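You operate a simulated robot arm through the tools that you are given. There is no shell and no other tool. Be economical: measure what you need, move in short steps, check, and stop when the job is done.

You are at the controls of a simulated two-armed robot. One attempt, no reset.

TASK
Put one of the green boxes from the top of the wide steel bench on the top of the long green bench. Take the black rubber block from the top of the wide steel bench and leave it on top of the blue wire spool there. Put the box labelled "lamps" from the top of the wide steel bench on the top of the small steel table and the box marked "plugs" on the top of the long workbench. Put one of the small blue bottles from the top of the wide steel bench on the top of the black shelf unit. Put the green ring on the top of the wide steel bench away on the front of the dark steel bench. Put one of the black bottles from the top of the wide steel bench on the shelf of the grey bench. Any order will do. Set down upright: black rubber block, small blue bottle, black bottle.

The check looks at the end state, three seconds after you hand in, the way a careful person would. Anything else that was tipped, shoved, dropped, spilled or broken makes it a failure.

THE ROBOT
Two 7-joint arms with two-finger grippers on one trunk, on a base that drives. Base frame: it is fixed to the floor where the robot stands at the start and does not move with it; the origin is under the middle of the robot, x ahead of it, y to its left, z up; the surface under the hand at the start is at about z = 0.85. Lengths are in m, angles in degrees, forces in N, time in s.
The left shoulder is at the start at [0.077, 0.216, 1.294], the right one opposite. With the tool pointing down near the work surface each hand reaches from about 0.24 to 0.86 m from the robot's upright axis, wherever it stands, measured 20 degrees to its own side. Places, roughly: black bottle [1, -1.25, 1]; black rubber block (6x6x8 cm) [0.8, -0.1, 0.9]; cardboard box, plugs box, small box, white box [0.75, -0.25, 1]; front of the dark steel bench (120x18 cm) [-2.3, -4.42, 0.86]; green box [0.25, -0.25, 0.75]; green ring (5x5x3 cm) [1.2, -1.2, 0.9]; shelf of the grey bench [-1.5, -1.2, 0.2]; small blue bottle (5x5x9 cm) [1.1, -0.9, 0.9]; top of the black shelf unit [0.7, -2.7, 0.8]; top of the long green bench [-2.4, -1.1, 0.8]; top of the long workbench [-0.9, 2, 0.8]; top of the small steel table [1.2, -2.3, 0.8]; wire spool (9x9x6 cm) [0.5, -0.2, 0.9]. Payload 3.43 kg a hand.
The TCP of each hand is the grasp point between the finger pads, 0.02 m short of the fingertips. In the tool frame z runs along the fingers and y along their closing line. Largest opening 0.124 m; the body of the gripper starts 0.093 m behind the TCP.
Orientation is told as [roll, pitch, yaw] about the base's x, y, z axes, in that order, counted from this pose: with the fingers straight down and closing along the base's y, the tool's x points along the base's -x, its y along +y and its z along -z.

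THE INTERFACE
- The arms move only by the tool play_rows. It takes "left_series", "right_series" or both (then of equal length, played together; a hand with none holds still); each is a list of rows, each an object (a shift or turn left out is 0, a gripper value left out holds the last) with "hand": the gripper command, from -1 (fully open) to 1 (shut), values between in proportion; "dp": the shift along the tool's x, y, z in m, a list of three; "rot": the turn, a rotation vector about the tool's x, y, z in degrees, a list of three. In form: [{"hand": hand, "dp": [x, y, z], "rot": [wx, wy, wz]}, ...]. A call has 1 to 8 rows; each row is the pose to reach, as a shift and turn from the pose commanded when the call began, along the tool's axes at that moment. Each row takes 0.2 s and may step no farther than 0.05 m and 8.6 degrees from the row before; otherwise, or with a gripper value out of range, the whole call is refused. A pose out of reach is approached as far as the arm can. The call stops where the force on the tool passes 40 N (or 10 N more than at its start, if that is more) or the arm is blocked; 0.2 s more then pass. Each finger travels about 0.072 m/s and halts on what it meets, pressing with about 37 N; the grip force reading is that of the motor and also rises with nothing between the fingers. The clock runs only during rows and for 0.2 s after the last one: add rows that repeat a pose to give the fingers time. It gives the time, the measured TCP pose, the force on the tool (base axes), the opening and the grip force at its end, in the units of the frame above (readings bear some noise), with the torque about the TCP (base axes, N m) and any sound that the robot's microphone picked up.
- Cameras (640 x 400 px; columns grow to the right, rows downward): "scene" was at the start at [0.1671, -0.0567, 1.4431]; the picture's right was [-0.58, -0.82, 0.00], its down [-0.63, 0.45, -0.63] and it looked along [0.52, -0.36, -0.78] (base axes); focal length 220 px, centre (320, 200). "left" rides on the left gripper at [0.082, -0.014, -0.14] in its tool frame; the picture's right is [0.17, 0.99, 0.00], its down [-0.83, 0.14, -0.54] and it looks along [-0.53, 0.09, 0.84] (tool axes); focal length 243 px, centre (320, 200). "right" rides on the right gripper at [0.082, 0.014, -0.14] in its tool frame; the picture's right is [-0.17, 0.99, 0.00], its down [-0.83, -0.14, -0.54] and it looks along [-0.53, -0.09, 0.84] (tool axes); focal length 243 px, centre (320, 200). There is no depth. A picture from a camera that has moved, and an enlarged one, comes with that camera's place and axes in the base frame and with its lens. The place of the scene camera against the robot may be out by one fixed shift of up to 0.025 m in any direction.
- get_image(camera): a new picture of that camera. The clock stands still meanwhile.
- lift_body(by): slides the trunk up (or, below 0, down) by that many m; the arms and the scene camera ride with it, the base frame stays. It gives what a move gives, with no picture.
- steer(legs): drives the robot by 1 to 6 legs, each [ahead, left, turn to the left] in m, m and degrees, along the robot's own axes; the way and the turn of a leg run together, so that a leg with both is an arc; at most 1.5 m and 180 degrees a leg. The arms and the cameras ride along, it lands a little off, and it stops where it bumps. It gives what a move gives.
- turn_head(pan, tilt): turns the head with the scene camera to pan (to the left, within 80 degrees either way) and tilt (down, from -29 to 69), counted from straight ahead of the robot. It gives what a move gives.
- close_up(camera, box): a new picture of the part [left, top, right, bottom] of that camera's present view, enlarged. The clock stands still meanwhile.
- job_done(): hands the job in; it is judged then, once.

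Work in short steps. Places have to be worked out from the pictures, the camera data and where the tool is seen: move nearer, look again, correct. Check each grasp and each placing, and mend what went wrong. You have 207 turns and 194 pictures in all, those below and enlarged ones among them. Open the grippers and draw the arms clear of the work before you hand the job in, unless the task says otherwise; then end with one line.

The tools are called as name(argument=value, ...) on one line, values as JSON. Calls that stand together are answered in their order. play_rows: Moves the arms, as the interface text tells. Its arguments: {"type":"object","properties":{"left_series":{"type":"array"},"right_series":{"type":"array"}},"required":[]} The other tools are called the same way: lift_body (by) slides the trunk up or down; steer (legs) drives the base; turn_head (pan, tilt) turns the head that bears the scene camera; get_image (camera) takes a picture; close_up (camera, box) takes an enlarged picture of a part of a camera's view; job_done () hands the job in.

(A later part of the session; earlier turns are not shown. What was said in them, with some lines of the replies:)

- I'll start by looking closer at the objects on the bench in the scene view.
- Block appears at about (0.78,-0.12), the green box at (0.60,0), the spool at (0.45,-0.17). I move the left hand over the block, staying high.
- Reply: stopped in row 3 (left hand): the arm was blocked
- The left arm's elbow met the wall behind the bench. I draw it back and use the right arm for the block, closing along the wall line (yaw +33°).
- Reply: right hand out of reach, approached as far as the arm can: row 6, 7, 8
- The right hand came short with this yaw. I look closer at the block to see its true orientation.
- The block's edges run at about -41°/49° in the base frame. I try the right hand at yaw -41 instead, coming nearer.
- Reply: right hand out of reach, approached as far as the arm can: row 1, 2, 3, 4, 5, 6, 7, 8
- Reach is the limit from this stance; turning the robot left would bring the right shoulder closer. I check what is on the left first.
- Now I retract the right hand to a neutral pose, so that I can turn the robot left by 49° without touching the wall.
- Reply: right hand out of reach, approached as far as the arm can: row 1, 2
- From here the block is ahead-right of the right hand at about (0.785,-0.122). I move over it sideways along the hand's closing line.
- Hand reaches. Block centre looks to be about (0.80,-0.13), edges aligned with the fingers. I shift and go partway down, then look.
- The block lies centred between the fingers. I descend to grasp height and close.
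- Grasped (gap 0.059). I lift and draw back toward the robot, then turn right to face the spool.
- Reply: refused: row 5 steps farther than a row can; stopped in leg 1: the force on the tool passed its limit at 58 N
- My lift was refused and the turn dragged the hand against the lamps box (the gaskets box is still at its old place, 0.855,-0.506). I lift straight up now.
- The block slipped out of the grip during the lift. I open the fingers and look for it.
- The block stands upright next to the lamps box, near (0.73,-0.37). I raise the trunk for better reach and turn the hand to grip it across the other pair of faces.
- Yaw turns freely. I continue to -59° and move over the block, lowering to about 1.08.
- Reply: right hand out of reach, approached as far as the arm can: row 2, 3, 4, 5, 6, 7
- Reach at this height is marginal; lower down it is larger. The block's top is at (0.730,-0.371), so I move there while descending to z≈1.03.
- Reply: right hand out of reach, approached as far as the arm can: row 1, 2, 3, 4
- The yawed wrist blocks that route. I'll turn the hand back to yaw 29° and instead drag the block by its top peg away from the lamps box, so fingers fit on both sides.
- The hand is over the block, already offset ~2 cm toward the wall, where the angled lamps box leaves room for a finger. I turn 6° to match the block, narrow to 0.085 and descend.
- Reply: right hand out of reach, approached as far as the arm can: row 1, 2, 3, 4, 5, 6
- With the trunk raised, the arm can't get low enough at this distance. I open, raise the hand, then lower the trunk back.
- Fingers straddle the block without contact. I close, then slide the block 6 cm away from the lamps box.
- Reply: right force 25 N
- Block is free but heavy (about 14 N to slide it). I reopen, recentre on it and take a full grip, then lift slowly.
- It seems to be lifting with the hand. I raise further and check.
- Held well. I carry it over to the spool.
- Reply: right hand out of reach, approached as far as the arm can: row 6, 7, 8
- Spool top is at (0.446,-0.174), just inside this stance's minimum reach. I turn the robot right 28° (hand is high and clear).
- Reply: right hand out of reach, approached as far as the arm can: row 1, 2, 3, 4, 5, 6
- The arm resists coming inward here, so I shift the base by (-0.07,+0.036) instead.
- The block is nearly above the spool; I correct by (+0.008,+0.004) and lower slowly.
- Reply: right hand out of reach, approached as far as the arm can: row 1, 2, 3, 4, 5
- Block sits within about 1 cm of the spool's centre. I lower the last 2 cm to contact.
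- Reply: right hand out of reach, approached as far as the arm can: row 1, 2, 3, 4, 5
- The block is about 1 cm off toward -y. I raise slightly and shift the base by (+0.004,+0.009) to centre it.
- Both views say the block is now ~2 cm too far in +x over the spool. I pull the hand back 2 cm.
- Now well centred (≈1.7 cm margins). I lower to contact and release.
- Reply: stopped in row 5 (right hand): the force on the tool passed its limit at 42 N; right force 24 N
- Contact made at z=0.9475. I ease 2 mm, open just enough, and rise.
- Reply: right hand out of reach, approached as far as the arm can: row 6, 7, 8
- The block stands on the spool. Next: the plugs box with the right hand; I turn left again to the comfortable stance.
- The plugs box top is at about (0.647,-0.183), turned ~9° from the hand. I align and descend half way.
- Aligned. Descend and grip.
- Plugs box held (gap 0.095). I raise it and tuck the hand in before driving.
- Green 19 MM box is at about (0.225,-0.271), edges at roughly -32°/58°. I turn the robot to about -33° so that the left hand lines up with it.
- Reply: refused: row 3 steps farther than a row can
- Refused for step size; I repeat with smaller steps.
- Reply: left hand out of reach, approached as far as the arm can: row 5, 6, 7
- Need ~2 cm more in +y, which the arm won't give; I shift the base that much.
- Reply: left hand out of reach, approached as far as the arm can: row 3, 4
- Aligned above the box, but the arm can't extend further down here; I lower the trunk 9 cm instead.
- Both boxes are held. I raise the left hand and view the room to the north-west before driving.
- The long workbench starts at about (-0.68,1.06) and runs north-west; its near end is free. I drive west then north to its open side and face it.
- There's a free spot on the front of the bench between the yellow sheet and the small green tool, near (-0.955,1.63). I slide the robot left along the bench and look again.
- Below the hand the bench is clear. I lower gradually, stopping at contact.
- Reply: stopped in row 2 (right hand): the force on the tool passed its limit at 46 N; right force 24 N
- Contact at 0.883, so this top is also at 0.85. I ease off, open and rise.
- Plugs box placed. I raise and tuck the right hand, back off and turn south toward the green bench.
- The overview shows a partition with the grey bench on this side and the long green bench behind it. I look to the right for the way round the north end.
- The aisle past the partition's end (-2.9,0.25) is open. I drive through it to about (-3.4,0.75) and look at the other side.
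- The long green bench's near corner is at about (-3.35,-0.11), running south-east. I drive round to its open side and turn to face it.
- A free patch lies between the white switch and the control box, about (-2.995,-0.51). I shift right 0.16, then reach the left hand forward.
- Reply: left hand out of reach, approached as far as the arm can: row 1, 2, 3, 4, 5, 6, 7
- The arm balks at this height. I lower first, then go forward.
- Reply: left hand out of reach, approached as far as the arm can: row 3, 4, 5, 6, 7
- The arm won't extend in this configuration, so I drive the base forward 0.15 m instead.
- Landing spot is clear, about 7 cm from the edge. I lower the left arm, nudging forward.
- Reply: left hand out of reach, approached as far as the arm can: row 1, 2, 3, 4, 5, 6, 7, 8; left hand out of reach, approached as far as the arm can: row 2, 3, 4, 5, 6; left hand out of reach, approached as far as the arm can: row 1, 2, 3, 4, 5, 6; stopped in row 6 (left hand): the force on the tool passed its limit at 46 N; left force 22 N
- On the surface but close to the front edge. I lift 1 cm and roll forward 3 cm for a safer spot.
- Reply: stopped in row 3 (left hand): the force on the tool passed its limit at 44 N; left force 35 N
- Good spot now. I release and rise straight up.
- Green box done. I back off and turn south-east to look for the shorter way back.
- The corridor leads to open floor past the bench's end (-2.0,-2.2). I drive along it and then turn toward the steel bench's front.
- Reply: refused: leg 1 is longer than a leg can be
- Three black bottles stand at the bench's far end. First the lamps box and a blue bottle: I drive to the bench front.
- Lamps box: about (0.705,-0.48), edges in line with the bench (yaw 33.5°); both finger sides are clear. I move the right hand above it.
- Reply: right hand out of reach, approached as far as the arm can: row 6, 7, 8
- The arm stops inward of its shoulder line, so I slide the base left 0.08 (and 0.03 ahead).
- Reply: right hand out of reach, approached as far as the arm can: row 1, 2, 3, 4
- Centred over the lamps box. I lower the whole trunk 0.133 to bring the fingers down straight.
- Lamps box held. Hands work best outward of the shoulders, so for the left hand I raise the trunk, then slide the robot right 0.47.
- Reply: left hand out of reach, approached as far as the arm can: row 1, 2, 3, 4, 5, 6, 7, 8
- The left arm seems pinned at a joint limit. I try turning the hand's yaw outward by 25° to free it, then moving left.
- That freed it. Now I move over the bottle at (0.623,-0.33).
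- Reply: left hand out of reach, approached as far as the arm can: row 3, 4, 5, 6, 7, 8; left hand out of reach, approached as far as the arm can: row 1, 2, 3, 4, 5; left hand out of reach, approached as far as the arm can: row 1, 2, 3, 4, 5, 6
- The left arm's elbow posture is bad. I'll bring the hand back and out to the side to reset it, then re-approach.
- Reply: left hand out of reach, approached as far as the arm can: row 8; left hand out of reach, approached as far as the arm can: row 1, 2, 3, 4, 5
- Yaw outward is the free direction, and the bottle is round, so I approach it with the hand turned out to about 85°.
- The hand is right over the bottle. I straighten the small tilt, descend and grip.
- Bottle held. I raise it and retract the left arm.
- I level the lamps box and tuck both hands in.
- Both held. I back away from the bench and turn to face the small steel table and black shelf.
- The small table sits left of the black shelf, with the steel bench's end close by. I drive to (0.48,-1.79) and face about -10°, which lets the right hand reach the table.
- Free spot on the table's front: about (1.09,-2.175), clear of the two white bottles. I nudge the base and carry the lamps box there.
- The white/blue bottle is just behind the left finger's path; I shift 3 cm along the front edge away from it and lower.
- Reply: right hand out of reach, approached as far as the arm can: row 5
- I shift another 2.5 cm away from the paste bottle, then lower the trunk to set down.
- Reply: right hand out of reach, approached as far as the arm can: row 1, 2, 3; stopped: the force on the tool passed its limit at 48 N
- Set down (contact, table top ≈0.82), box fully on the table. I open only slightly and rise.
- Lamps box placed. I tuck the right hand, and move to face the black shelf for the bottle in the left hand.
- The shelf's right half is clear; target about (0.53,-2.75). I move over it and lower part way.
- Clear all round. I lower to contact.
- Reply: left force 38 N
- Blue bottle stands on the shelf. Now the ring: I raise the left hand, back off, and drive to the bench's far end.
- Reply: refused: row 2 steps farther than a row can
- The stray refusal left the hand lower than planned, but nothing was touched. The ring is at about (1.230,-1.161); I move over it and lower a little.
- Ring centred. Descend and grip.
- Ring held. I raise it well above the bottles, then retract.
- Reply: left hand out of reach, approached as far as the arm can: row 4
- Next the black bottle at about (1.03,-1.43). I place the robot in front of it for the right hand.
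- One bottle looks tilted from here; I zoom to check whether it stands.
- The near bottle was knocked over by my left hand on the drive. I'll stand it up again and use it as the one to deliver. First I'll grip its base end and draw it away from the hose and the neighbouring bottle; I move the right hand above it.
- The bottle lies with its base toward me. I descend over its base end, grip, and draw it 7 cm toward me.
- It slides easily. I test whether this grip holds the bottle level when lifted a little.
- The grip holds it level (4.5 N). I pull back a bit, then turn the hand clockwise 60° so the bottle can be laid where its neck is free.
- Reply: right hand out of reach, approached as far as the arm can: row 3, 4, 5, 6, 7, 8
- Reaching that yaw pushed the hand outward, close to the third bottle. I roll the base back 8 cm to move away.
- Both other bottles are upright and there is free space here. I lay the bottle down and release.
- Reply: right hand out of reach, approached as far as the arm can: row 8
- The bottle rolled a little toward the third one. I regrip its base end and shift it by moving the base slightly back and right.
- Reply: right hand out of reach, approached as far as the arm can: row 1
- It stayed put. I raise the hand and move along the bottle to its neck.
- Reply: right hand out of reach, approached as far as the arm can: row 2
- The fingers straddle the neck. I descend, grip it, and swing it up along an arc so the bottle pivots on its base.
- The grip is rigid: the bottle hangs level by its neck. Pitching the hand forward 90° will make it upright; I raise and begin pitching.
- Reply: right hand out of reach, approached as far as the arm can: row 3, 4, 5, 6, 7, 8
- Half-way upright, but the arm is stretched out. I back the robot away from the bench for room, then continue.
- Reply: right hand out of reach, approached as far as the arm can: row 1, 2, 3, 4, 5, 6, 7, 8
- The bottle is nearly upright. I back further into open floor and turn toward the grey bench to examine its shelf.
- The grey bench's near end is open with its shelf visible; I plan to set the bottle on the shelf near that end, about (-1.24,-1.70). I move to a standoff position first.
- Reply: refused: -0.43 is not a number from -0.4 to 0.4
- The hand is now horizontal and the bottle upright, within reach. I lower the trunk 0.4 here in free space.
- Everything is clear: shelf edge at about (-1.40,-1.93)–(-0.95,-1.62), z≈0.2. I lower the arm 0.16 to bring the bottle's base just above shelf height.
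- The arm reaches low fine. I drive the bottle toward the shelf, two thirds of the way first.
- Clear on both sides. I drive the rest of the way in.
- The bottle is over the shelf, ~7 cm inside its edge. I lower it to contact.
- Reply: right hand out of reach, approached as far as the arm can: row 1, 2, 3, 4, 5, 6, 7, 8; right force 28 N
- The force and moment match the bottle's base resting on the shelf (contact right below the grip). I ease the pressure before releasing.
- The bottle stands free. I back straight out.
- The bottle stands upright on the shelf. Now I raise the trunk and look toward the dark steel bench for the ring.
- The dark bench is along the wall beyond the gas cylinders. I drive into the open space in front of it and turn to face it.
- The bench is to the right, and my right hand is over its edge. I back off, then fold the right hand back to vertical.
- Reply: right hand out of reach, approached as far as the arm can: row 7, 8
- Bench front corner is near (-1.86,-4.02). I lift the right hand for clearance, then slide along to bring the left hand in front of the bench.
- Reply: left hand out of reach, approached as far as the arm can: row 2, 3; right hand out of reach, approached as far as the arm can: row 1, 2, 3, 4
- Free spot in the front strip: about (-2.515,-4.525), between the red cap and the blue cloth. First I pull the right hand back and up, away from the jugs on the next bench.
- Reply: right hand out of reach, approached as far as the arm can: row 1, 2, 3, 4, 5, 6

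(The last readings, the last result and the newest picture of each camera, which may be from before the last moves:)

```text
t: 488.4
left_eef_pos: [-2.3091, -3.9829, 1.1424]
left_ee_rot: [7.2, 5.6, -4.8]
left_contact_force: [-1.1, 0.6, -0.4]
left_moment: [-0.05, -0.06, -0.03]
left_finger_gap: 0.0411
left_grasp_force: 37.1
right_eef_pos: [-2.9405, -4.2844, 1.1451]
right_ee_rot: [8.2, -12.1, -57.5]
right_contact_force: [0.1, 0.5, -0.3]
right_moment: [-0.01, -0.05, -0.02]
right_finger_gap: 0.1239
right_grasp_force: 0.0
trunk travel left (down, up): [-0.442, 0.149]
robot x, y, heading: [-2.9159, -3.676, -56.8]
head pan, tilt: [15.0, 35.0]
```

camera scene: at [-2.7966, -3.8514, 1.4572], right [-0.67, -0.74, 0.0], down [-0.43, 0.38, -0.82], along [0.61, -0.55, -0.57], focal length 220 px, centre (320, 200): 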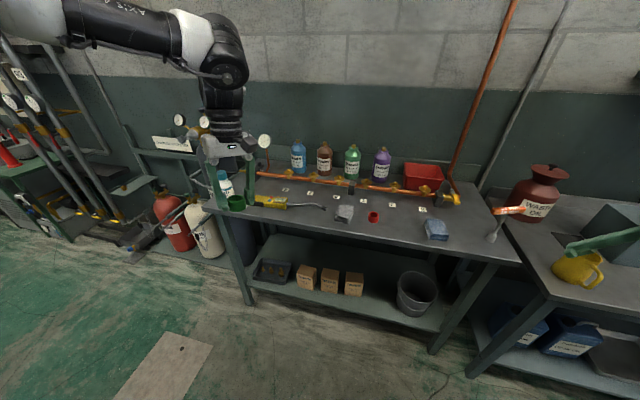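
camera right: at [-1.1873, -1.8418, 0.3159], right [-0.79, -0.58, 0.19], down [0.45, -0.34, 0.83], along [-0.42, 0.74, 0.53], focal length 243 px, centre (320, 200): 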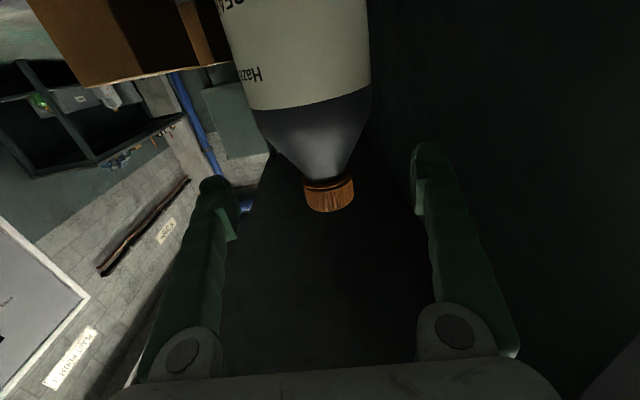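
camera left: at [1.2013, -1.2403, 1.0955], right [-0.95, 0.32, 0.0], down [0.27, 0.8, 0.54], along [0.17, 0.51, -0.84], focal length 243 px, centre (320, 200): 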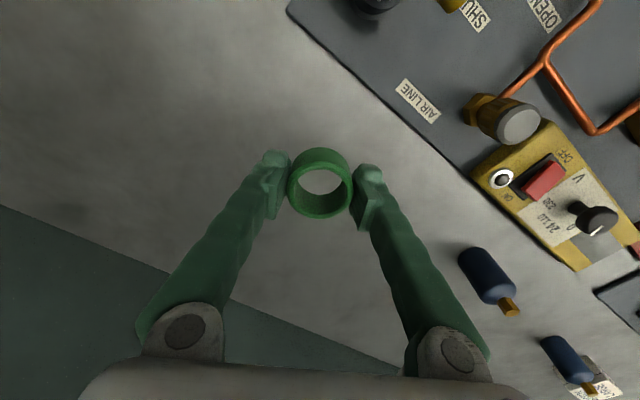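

It's free now; I retract it a bit more.

play_rows(right_series=[{"dp": [0.04, 0, 0]}, {"dp": [0.08, 0, 0]}, {"dp": [0.12, 0, 0]}, {"dp": [0.14, 0, 0]}])

steer(legs=[[0.25, -0.42, 0]])

get_image(camera="scene")

get_image(camera="left")

```text
t: 489.4
left_eef_pos: [-2.3078, -3.9834, 1.1409]
left_ee_rot: [7.4, 5.6, -4.8]
left_contact_force: [-1.5, 0.0, 0.1]
left_moment: [-0.02, 0.0, -0.03]
left_finger_gap: 0.0412
left_grasp_force: 36.8
right_eef_pos: [-2.9916, -4.2046, 1.1254]
right_ee_rot: [8.2, -11.8, -57.4]
right_contact_force: [0.0, -0.3, 0.6]
right_moment: [0.02, 0.03, -0.01]
right_finger_gap: 0.1241
right_grasp_force: 0.2
right hand out of reach, approached as far as the arm can: row 3, 4
trunk travel left (down, up): [-0.442, 0.149]
robot x, y, heading: [-2.9191, -3.6782, -56.9]
head pan, tilt: [15.0, 35.0]
```

```text
t: 495.6
left_eef_pos: [-2.5301, -4.4298, 1.1415]
left_ee_rot: [7.4, 5.7, -4.9]
left_contact_force: [0.5, 0.0, 1.0]
left_moment: [-0.03, -0.03, 0.0]
left_finger_gap: 0.0412
left_grasp_force: 37.0
right_eef_pos: [-3.2142, -4.6491, 1.1254]
right_ee_rot: [8.2, -11.8, -57.6]
right_contact_force: [-0.5, -0.3, -0.4]
right_moment: [0.02, -0.02, 0.02]
right_finger_gap: 0.1239
right_grasp_force: 0.1
trunk travel left (down, up): [-0.442, 0.149]
robot x, y, heading: [-3.1347, -4.122, -57.2]
head pan, tilt: [15.0, 35.0]
```

```text
47 pictures are left
camera scene: at [-3.0177, -4.2957, 1.4572], right [-0.67, -0.74, 0.0], down [-0.43, 0.38, -0.82], along [0.61, -0.55, -0.57], focal length 220 px, centre (320, 200)
```

scene: 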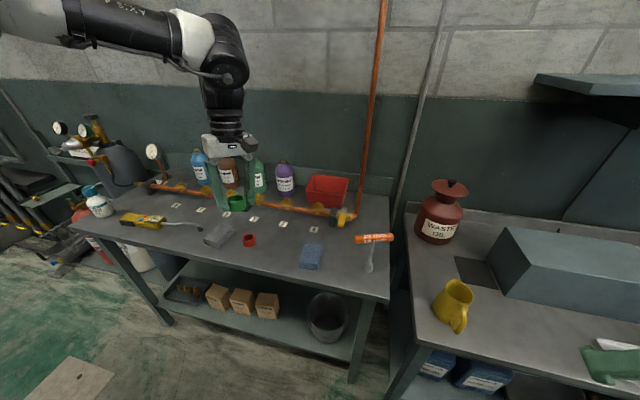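

```text
46 pictures are left
camera left: at [-2.6008, -4.4546, 1.2872], right [-0.07, 0.99, 0.14], down [0.88, -0.01, 0.47], along [0.46, 0.16, -0.87], focal length 243 px, centre (320, 200)
```

left: 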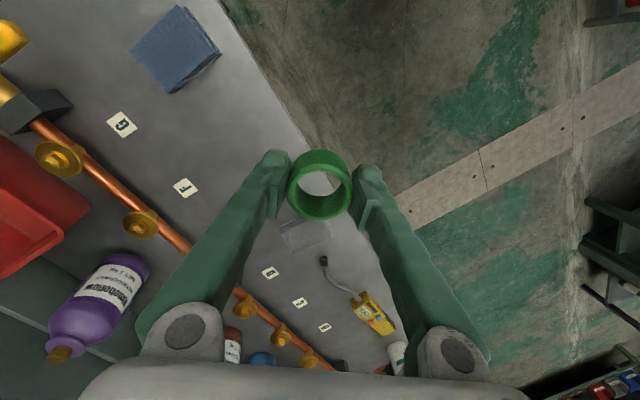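

The spot between the red cap and the cloth is clear. I level the hand and move over (-2.54,-4.535).

play_rows(left_series=[{"dp": [0, -0.03, 0], "rot": [3.7, -2.8, 0]}, {"dp": [0, -0.06, 0], "rot": [7.4, -5.6, 0]}, {"dp": [0, -0.105, 0], "rot": [7.4, -5.6, 0]}, {"dp": [0, -0.105, 0.04], "rot": [7.4, -5.6, 0]}, {"dp": [0, -0.105, 0.08], "rot": [7.4, -5.6, 0]}, {"dp": [0, -0.105, 0.12], "rot": [7.4, -5.6, 0]}])

get_image(camera="left")

```text
t: 497.0
left_eef_pos: [-2.5502, -4.5182, 1.0114]
left_ee_rot: [-0.1, 0.1, -5.3]
left_contact_force: [0.8, -0.1, -0.9]
left_moment: [0.02, 0.03, 0.03]
left_finger_gap: 0.0414
left_grasp_force: 36.9
right_eef_pos: [-3.2143, -4.6508, 1.1253]
right_ee_rot: [8.2, -11.9, -57.6]
right_contact_force: [-0.2, -0.7, 0.1]
right_moment: [0.02, 0.0, 0.0]
right_finger_gap: 0.1242
right_grasp_force: 0.1
trunk travel left (down, up): [-0.442, 0.149]
robot x, y, heading: [-3.1356, -4.127, -56.7]
head pan, tilt: [15.0, 35.0]
```

```text
45 pictures are left
camera left: at [-2.634, -4.524, 1.1505], right [-0.07, 1.0, 0.0], down [0.84, 0.06, 0.54], along [0.54, 0.04, -0.84], focal length 243 px, centre (320, 200)
```

left: 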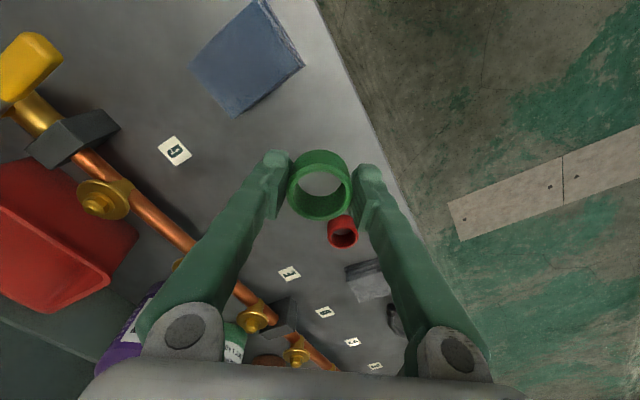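

Landing spot is clear: ~7 cm from the front edge. I lower to contact.

play_rows(left_series=[{"dp": [-0.01, -0.008, 0.04]}, {"dp": [-0.01, -0.008, 0.08]}, {"dp": [-0.01, -0.008, 0.105]}, {"dp": [-0.01, -0.008, 0.117]}, {"dp": [-0.01, -0.008, 0.125]}, {"dp": [-0.01, -0.008, 0.132]}, {"dp": [-0.01, -0.008, 0.139]}, {"dp": [-0.01, -0.008, 0.146]}])

```text
t: 498.7
left_eef_pos: [-2.5409, -4.5275, 0.8792]
left_ee_rot: [-0.5, -0.1, -5.1]
left_contact_force: [-7.3, 11.2, 26.9]
left_moment: [0.39, -0.13, 0.13]
left_finger_gap: 0.0412
left_grasp_force: 37.0
right_eef_pos: [-3.216, -4.6464, 1.1256]
right_ee_rot: [8.2, -12.0, -57.5]
right_contact_force: [-0.1, 0.4, 0.5]
right_moment: [0.02, 0.02, -0.05]
right_finger_gap: 0.124
right_grasp_force: 0.0
trunk travel left (down, up): [-0.442, 0.149]
robot x, y, heading: [-3.1369, -4.1241, -57.0]
head pan, tilt: [15.0, 35.0]
stopped in row 8 (left hand): the force on the tool passed its limit at 60 N (the readings are from after the stop); the commanded pose is now the measured one
```

Contact. I ease slightly, open, and rise.

play_rows(left_series=[{"dp": [0, 0, -0.002]}, {"hand": 0.1, "dp": [0, 0, -0.002]}, {"hand": -0.1, "dp": [0, 0, -0.002]}, {"hand": -0.1, "dp": [0, 0, -0.002]}, {"hand": -0.1, "dp": [0, 0, -0.04]}, {"hand": -0.1, "dp": [0, 0, -0.08]}, {"hand": -0.1, "dp": [0, 0, -0.12]}, {"hand": -0.1, "dp": [0, 0, -0.16]}])

get_image(camera="left")

```text
t: 500.5
left_eef_pos: [-2.5431, -4.5244, 1.0357]
left_ee_rot: [-0.3, -0.3, -5.2]
left_contact_force: [-0.2, 1.0, 0.0]
left_moment: [-0.04, 0.0, -0.02]
left_finger_gap: 0.0684
left_grasp_force: 0.1
right_eef_pos: [-3.2141, -4.649, 1.1254]
right_ee_rot: [8.3, -11.9, -57.6]
right_contact_force: [0.6, -0.7, 0.5]
right_moment: [0.0, 0.02, 0.01]
right_finger_gap: 0.1238
right_grasp_force: 0.1
trunk travel left (down, up): [-0.442, 0.149]
robot x, y, heading: [-3.1355, -4.1248, -57.2]
head pan, tilt: [15.0, 35.0]
```

```text
44 pictures are left
camera left: at [-2.6253, -4.5294, 1.1768], right [-0.08, 1.0, -0.01], down [0.84, 0.07, 0.54], along [0.54, 0.04, -0.84], focal length 243 px, centre (320, 200)
```

left: 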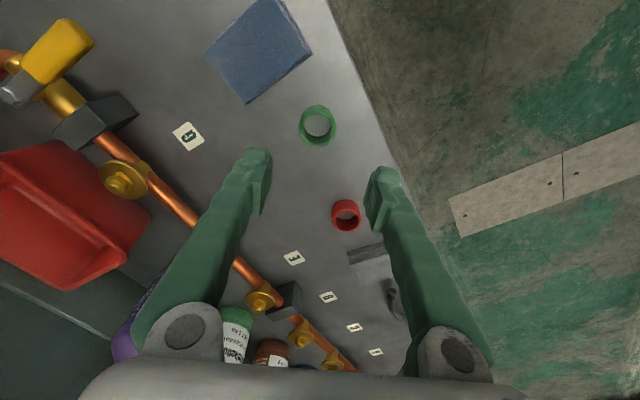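

The ring is in the front strip, undisturbed neighbours. I open fully, raise the hand and back the robot clear.

play_rows(left_series=[{"dp": [0, 0, -0.04]}, {"dp": [0, 0, -0.08]}, {"hand": -1, "dp": [0, 0, -0.1]}, {"hand": -1, "dp": [0, 0, -0.1]}])

steer(legs=[[-0.45, 0, 0]])

get_image(camera="scene")

```text
t: 501.5
left_eef_pos: [-2.5412, -4.5255, 1.1353]
left_ee_rot: [-0.3, -0.3, -5.2]
left_contact_force: [-0.8, -0.3, 0.4]
left_moment: [0.0, -0.02, -0.01]
left_finger_gap: 0.1244
left_grasp_force: 0.1
left hand out of reach, approached as far as the arm can: row 3
right_eef_pos: [-3.2148, -4.6489, 1.1251]
right_ee_rot: [8.3, -11.7, -57.6]
right_contact_force: [0.0, -0.2, 0.2]
right_moment: [-0.01, -0.02, 0.01]
right_finger_gap: 0.1241
right_grasp_force: 0.0
trunk travel left (down, up): [-0.442, 0.149]
robot x, y, heading: [-3.1343, -4.1275, -57.0]
head pan, tilt: [15.0, 35.0]
```

```text
t: 504.8
left_eef_pos: [-2.7885, -4.1477, 1.1345]
left_ee_rot: [-0.4, -0.2, -5.4]
left_contact_force: [0.1, 0.0, -0.3]
left_moment: [-0.02, 0.01, -0.02]
left_finger_gap: 0.1238
left_grasp_force: 0.0
right_eef_pos: [-3.4625, -4.2688, 1.1257]
right_ee_rot: [8.2, -11.8, -57.7]
right_contact_force: [0.2, -0.5, -0.7]
right_moment: [0.02, 0.0, 0.0]
right_finger_gap: 0.1242
right_grasp_force: 0.1
trunk travel left (down, up): [-0.442, 0.149]
robot x, y, heading: [-3.3843, -3.7423, -57.6]
head pan, tilt: [15.0, 35.0]
```

```text
43 pictures are left
camera scene: at [-3.2646, -3.9161, 1.4571], right [-0.67, -0.74, 0.0], down [-0.43, 0.39, -0.82], along [0.61, -0.55, -0.57], focal length 220 px, centre (320, 200)
```

scene: 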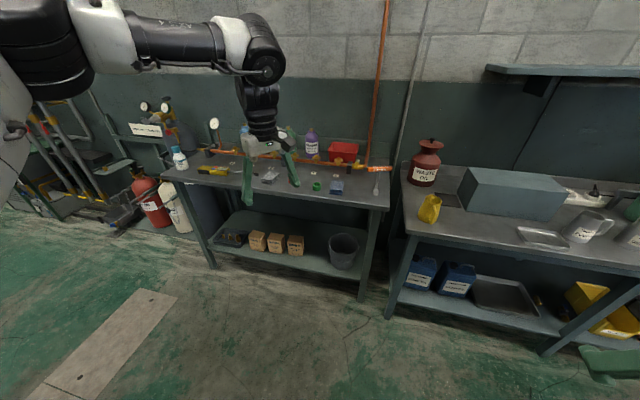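

The ring sits at the front of the dark bench, and the grippers are open and clear. All seven items are placed, so I hand in.

job_done()

```text
The job is handed in.
```

I placed all seven items and handed the job in. Two things went wrong along the way. I knocked over one black bottle on the steel bench; that is the bottle I then picked up and stood upright on the grey bench shelf. I also bumped the lamps box while dragging the rubber block, before moving that box to the small table.
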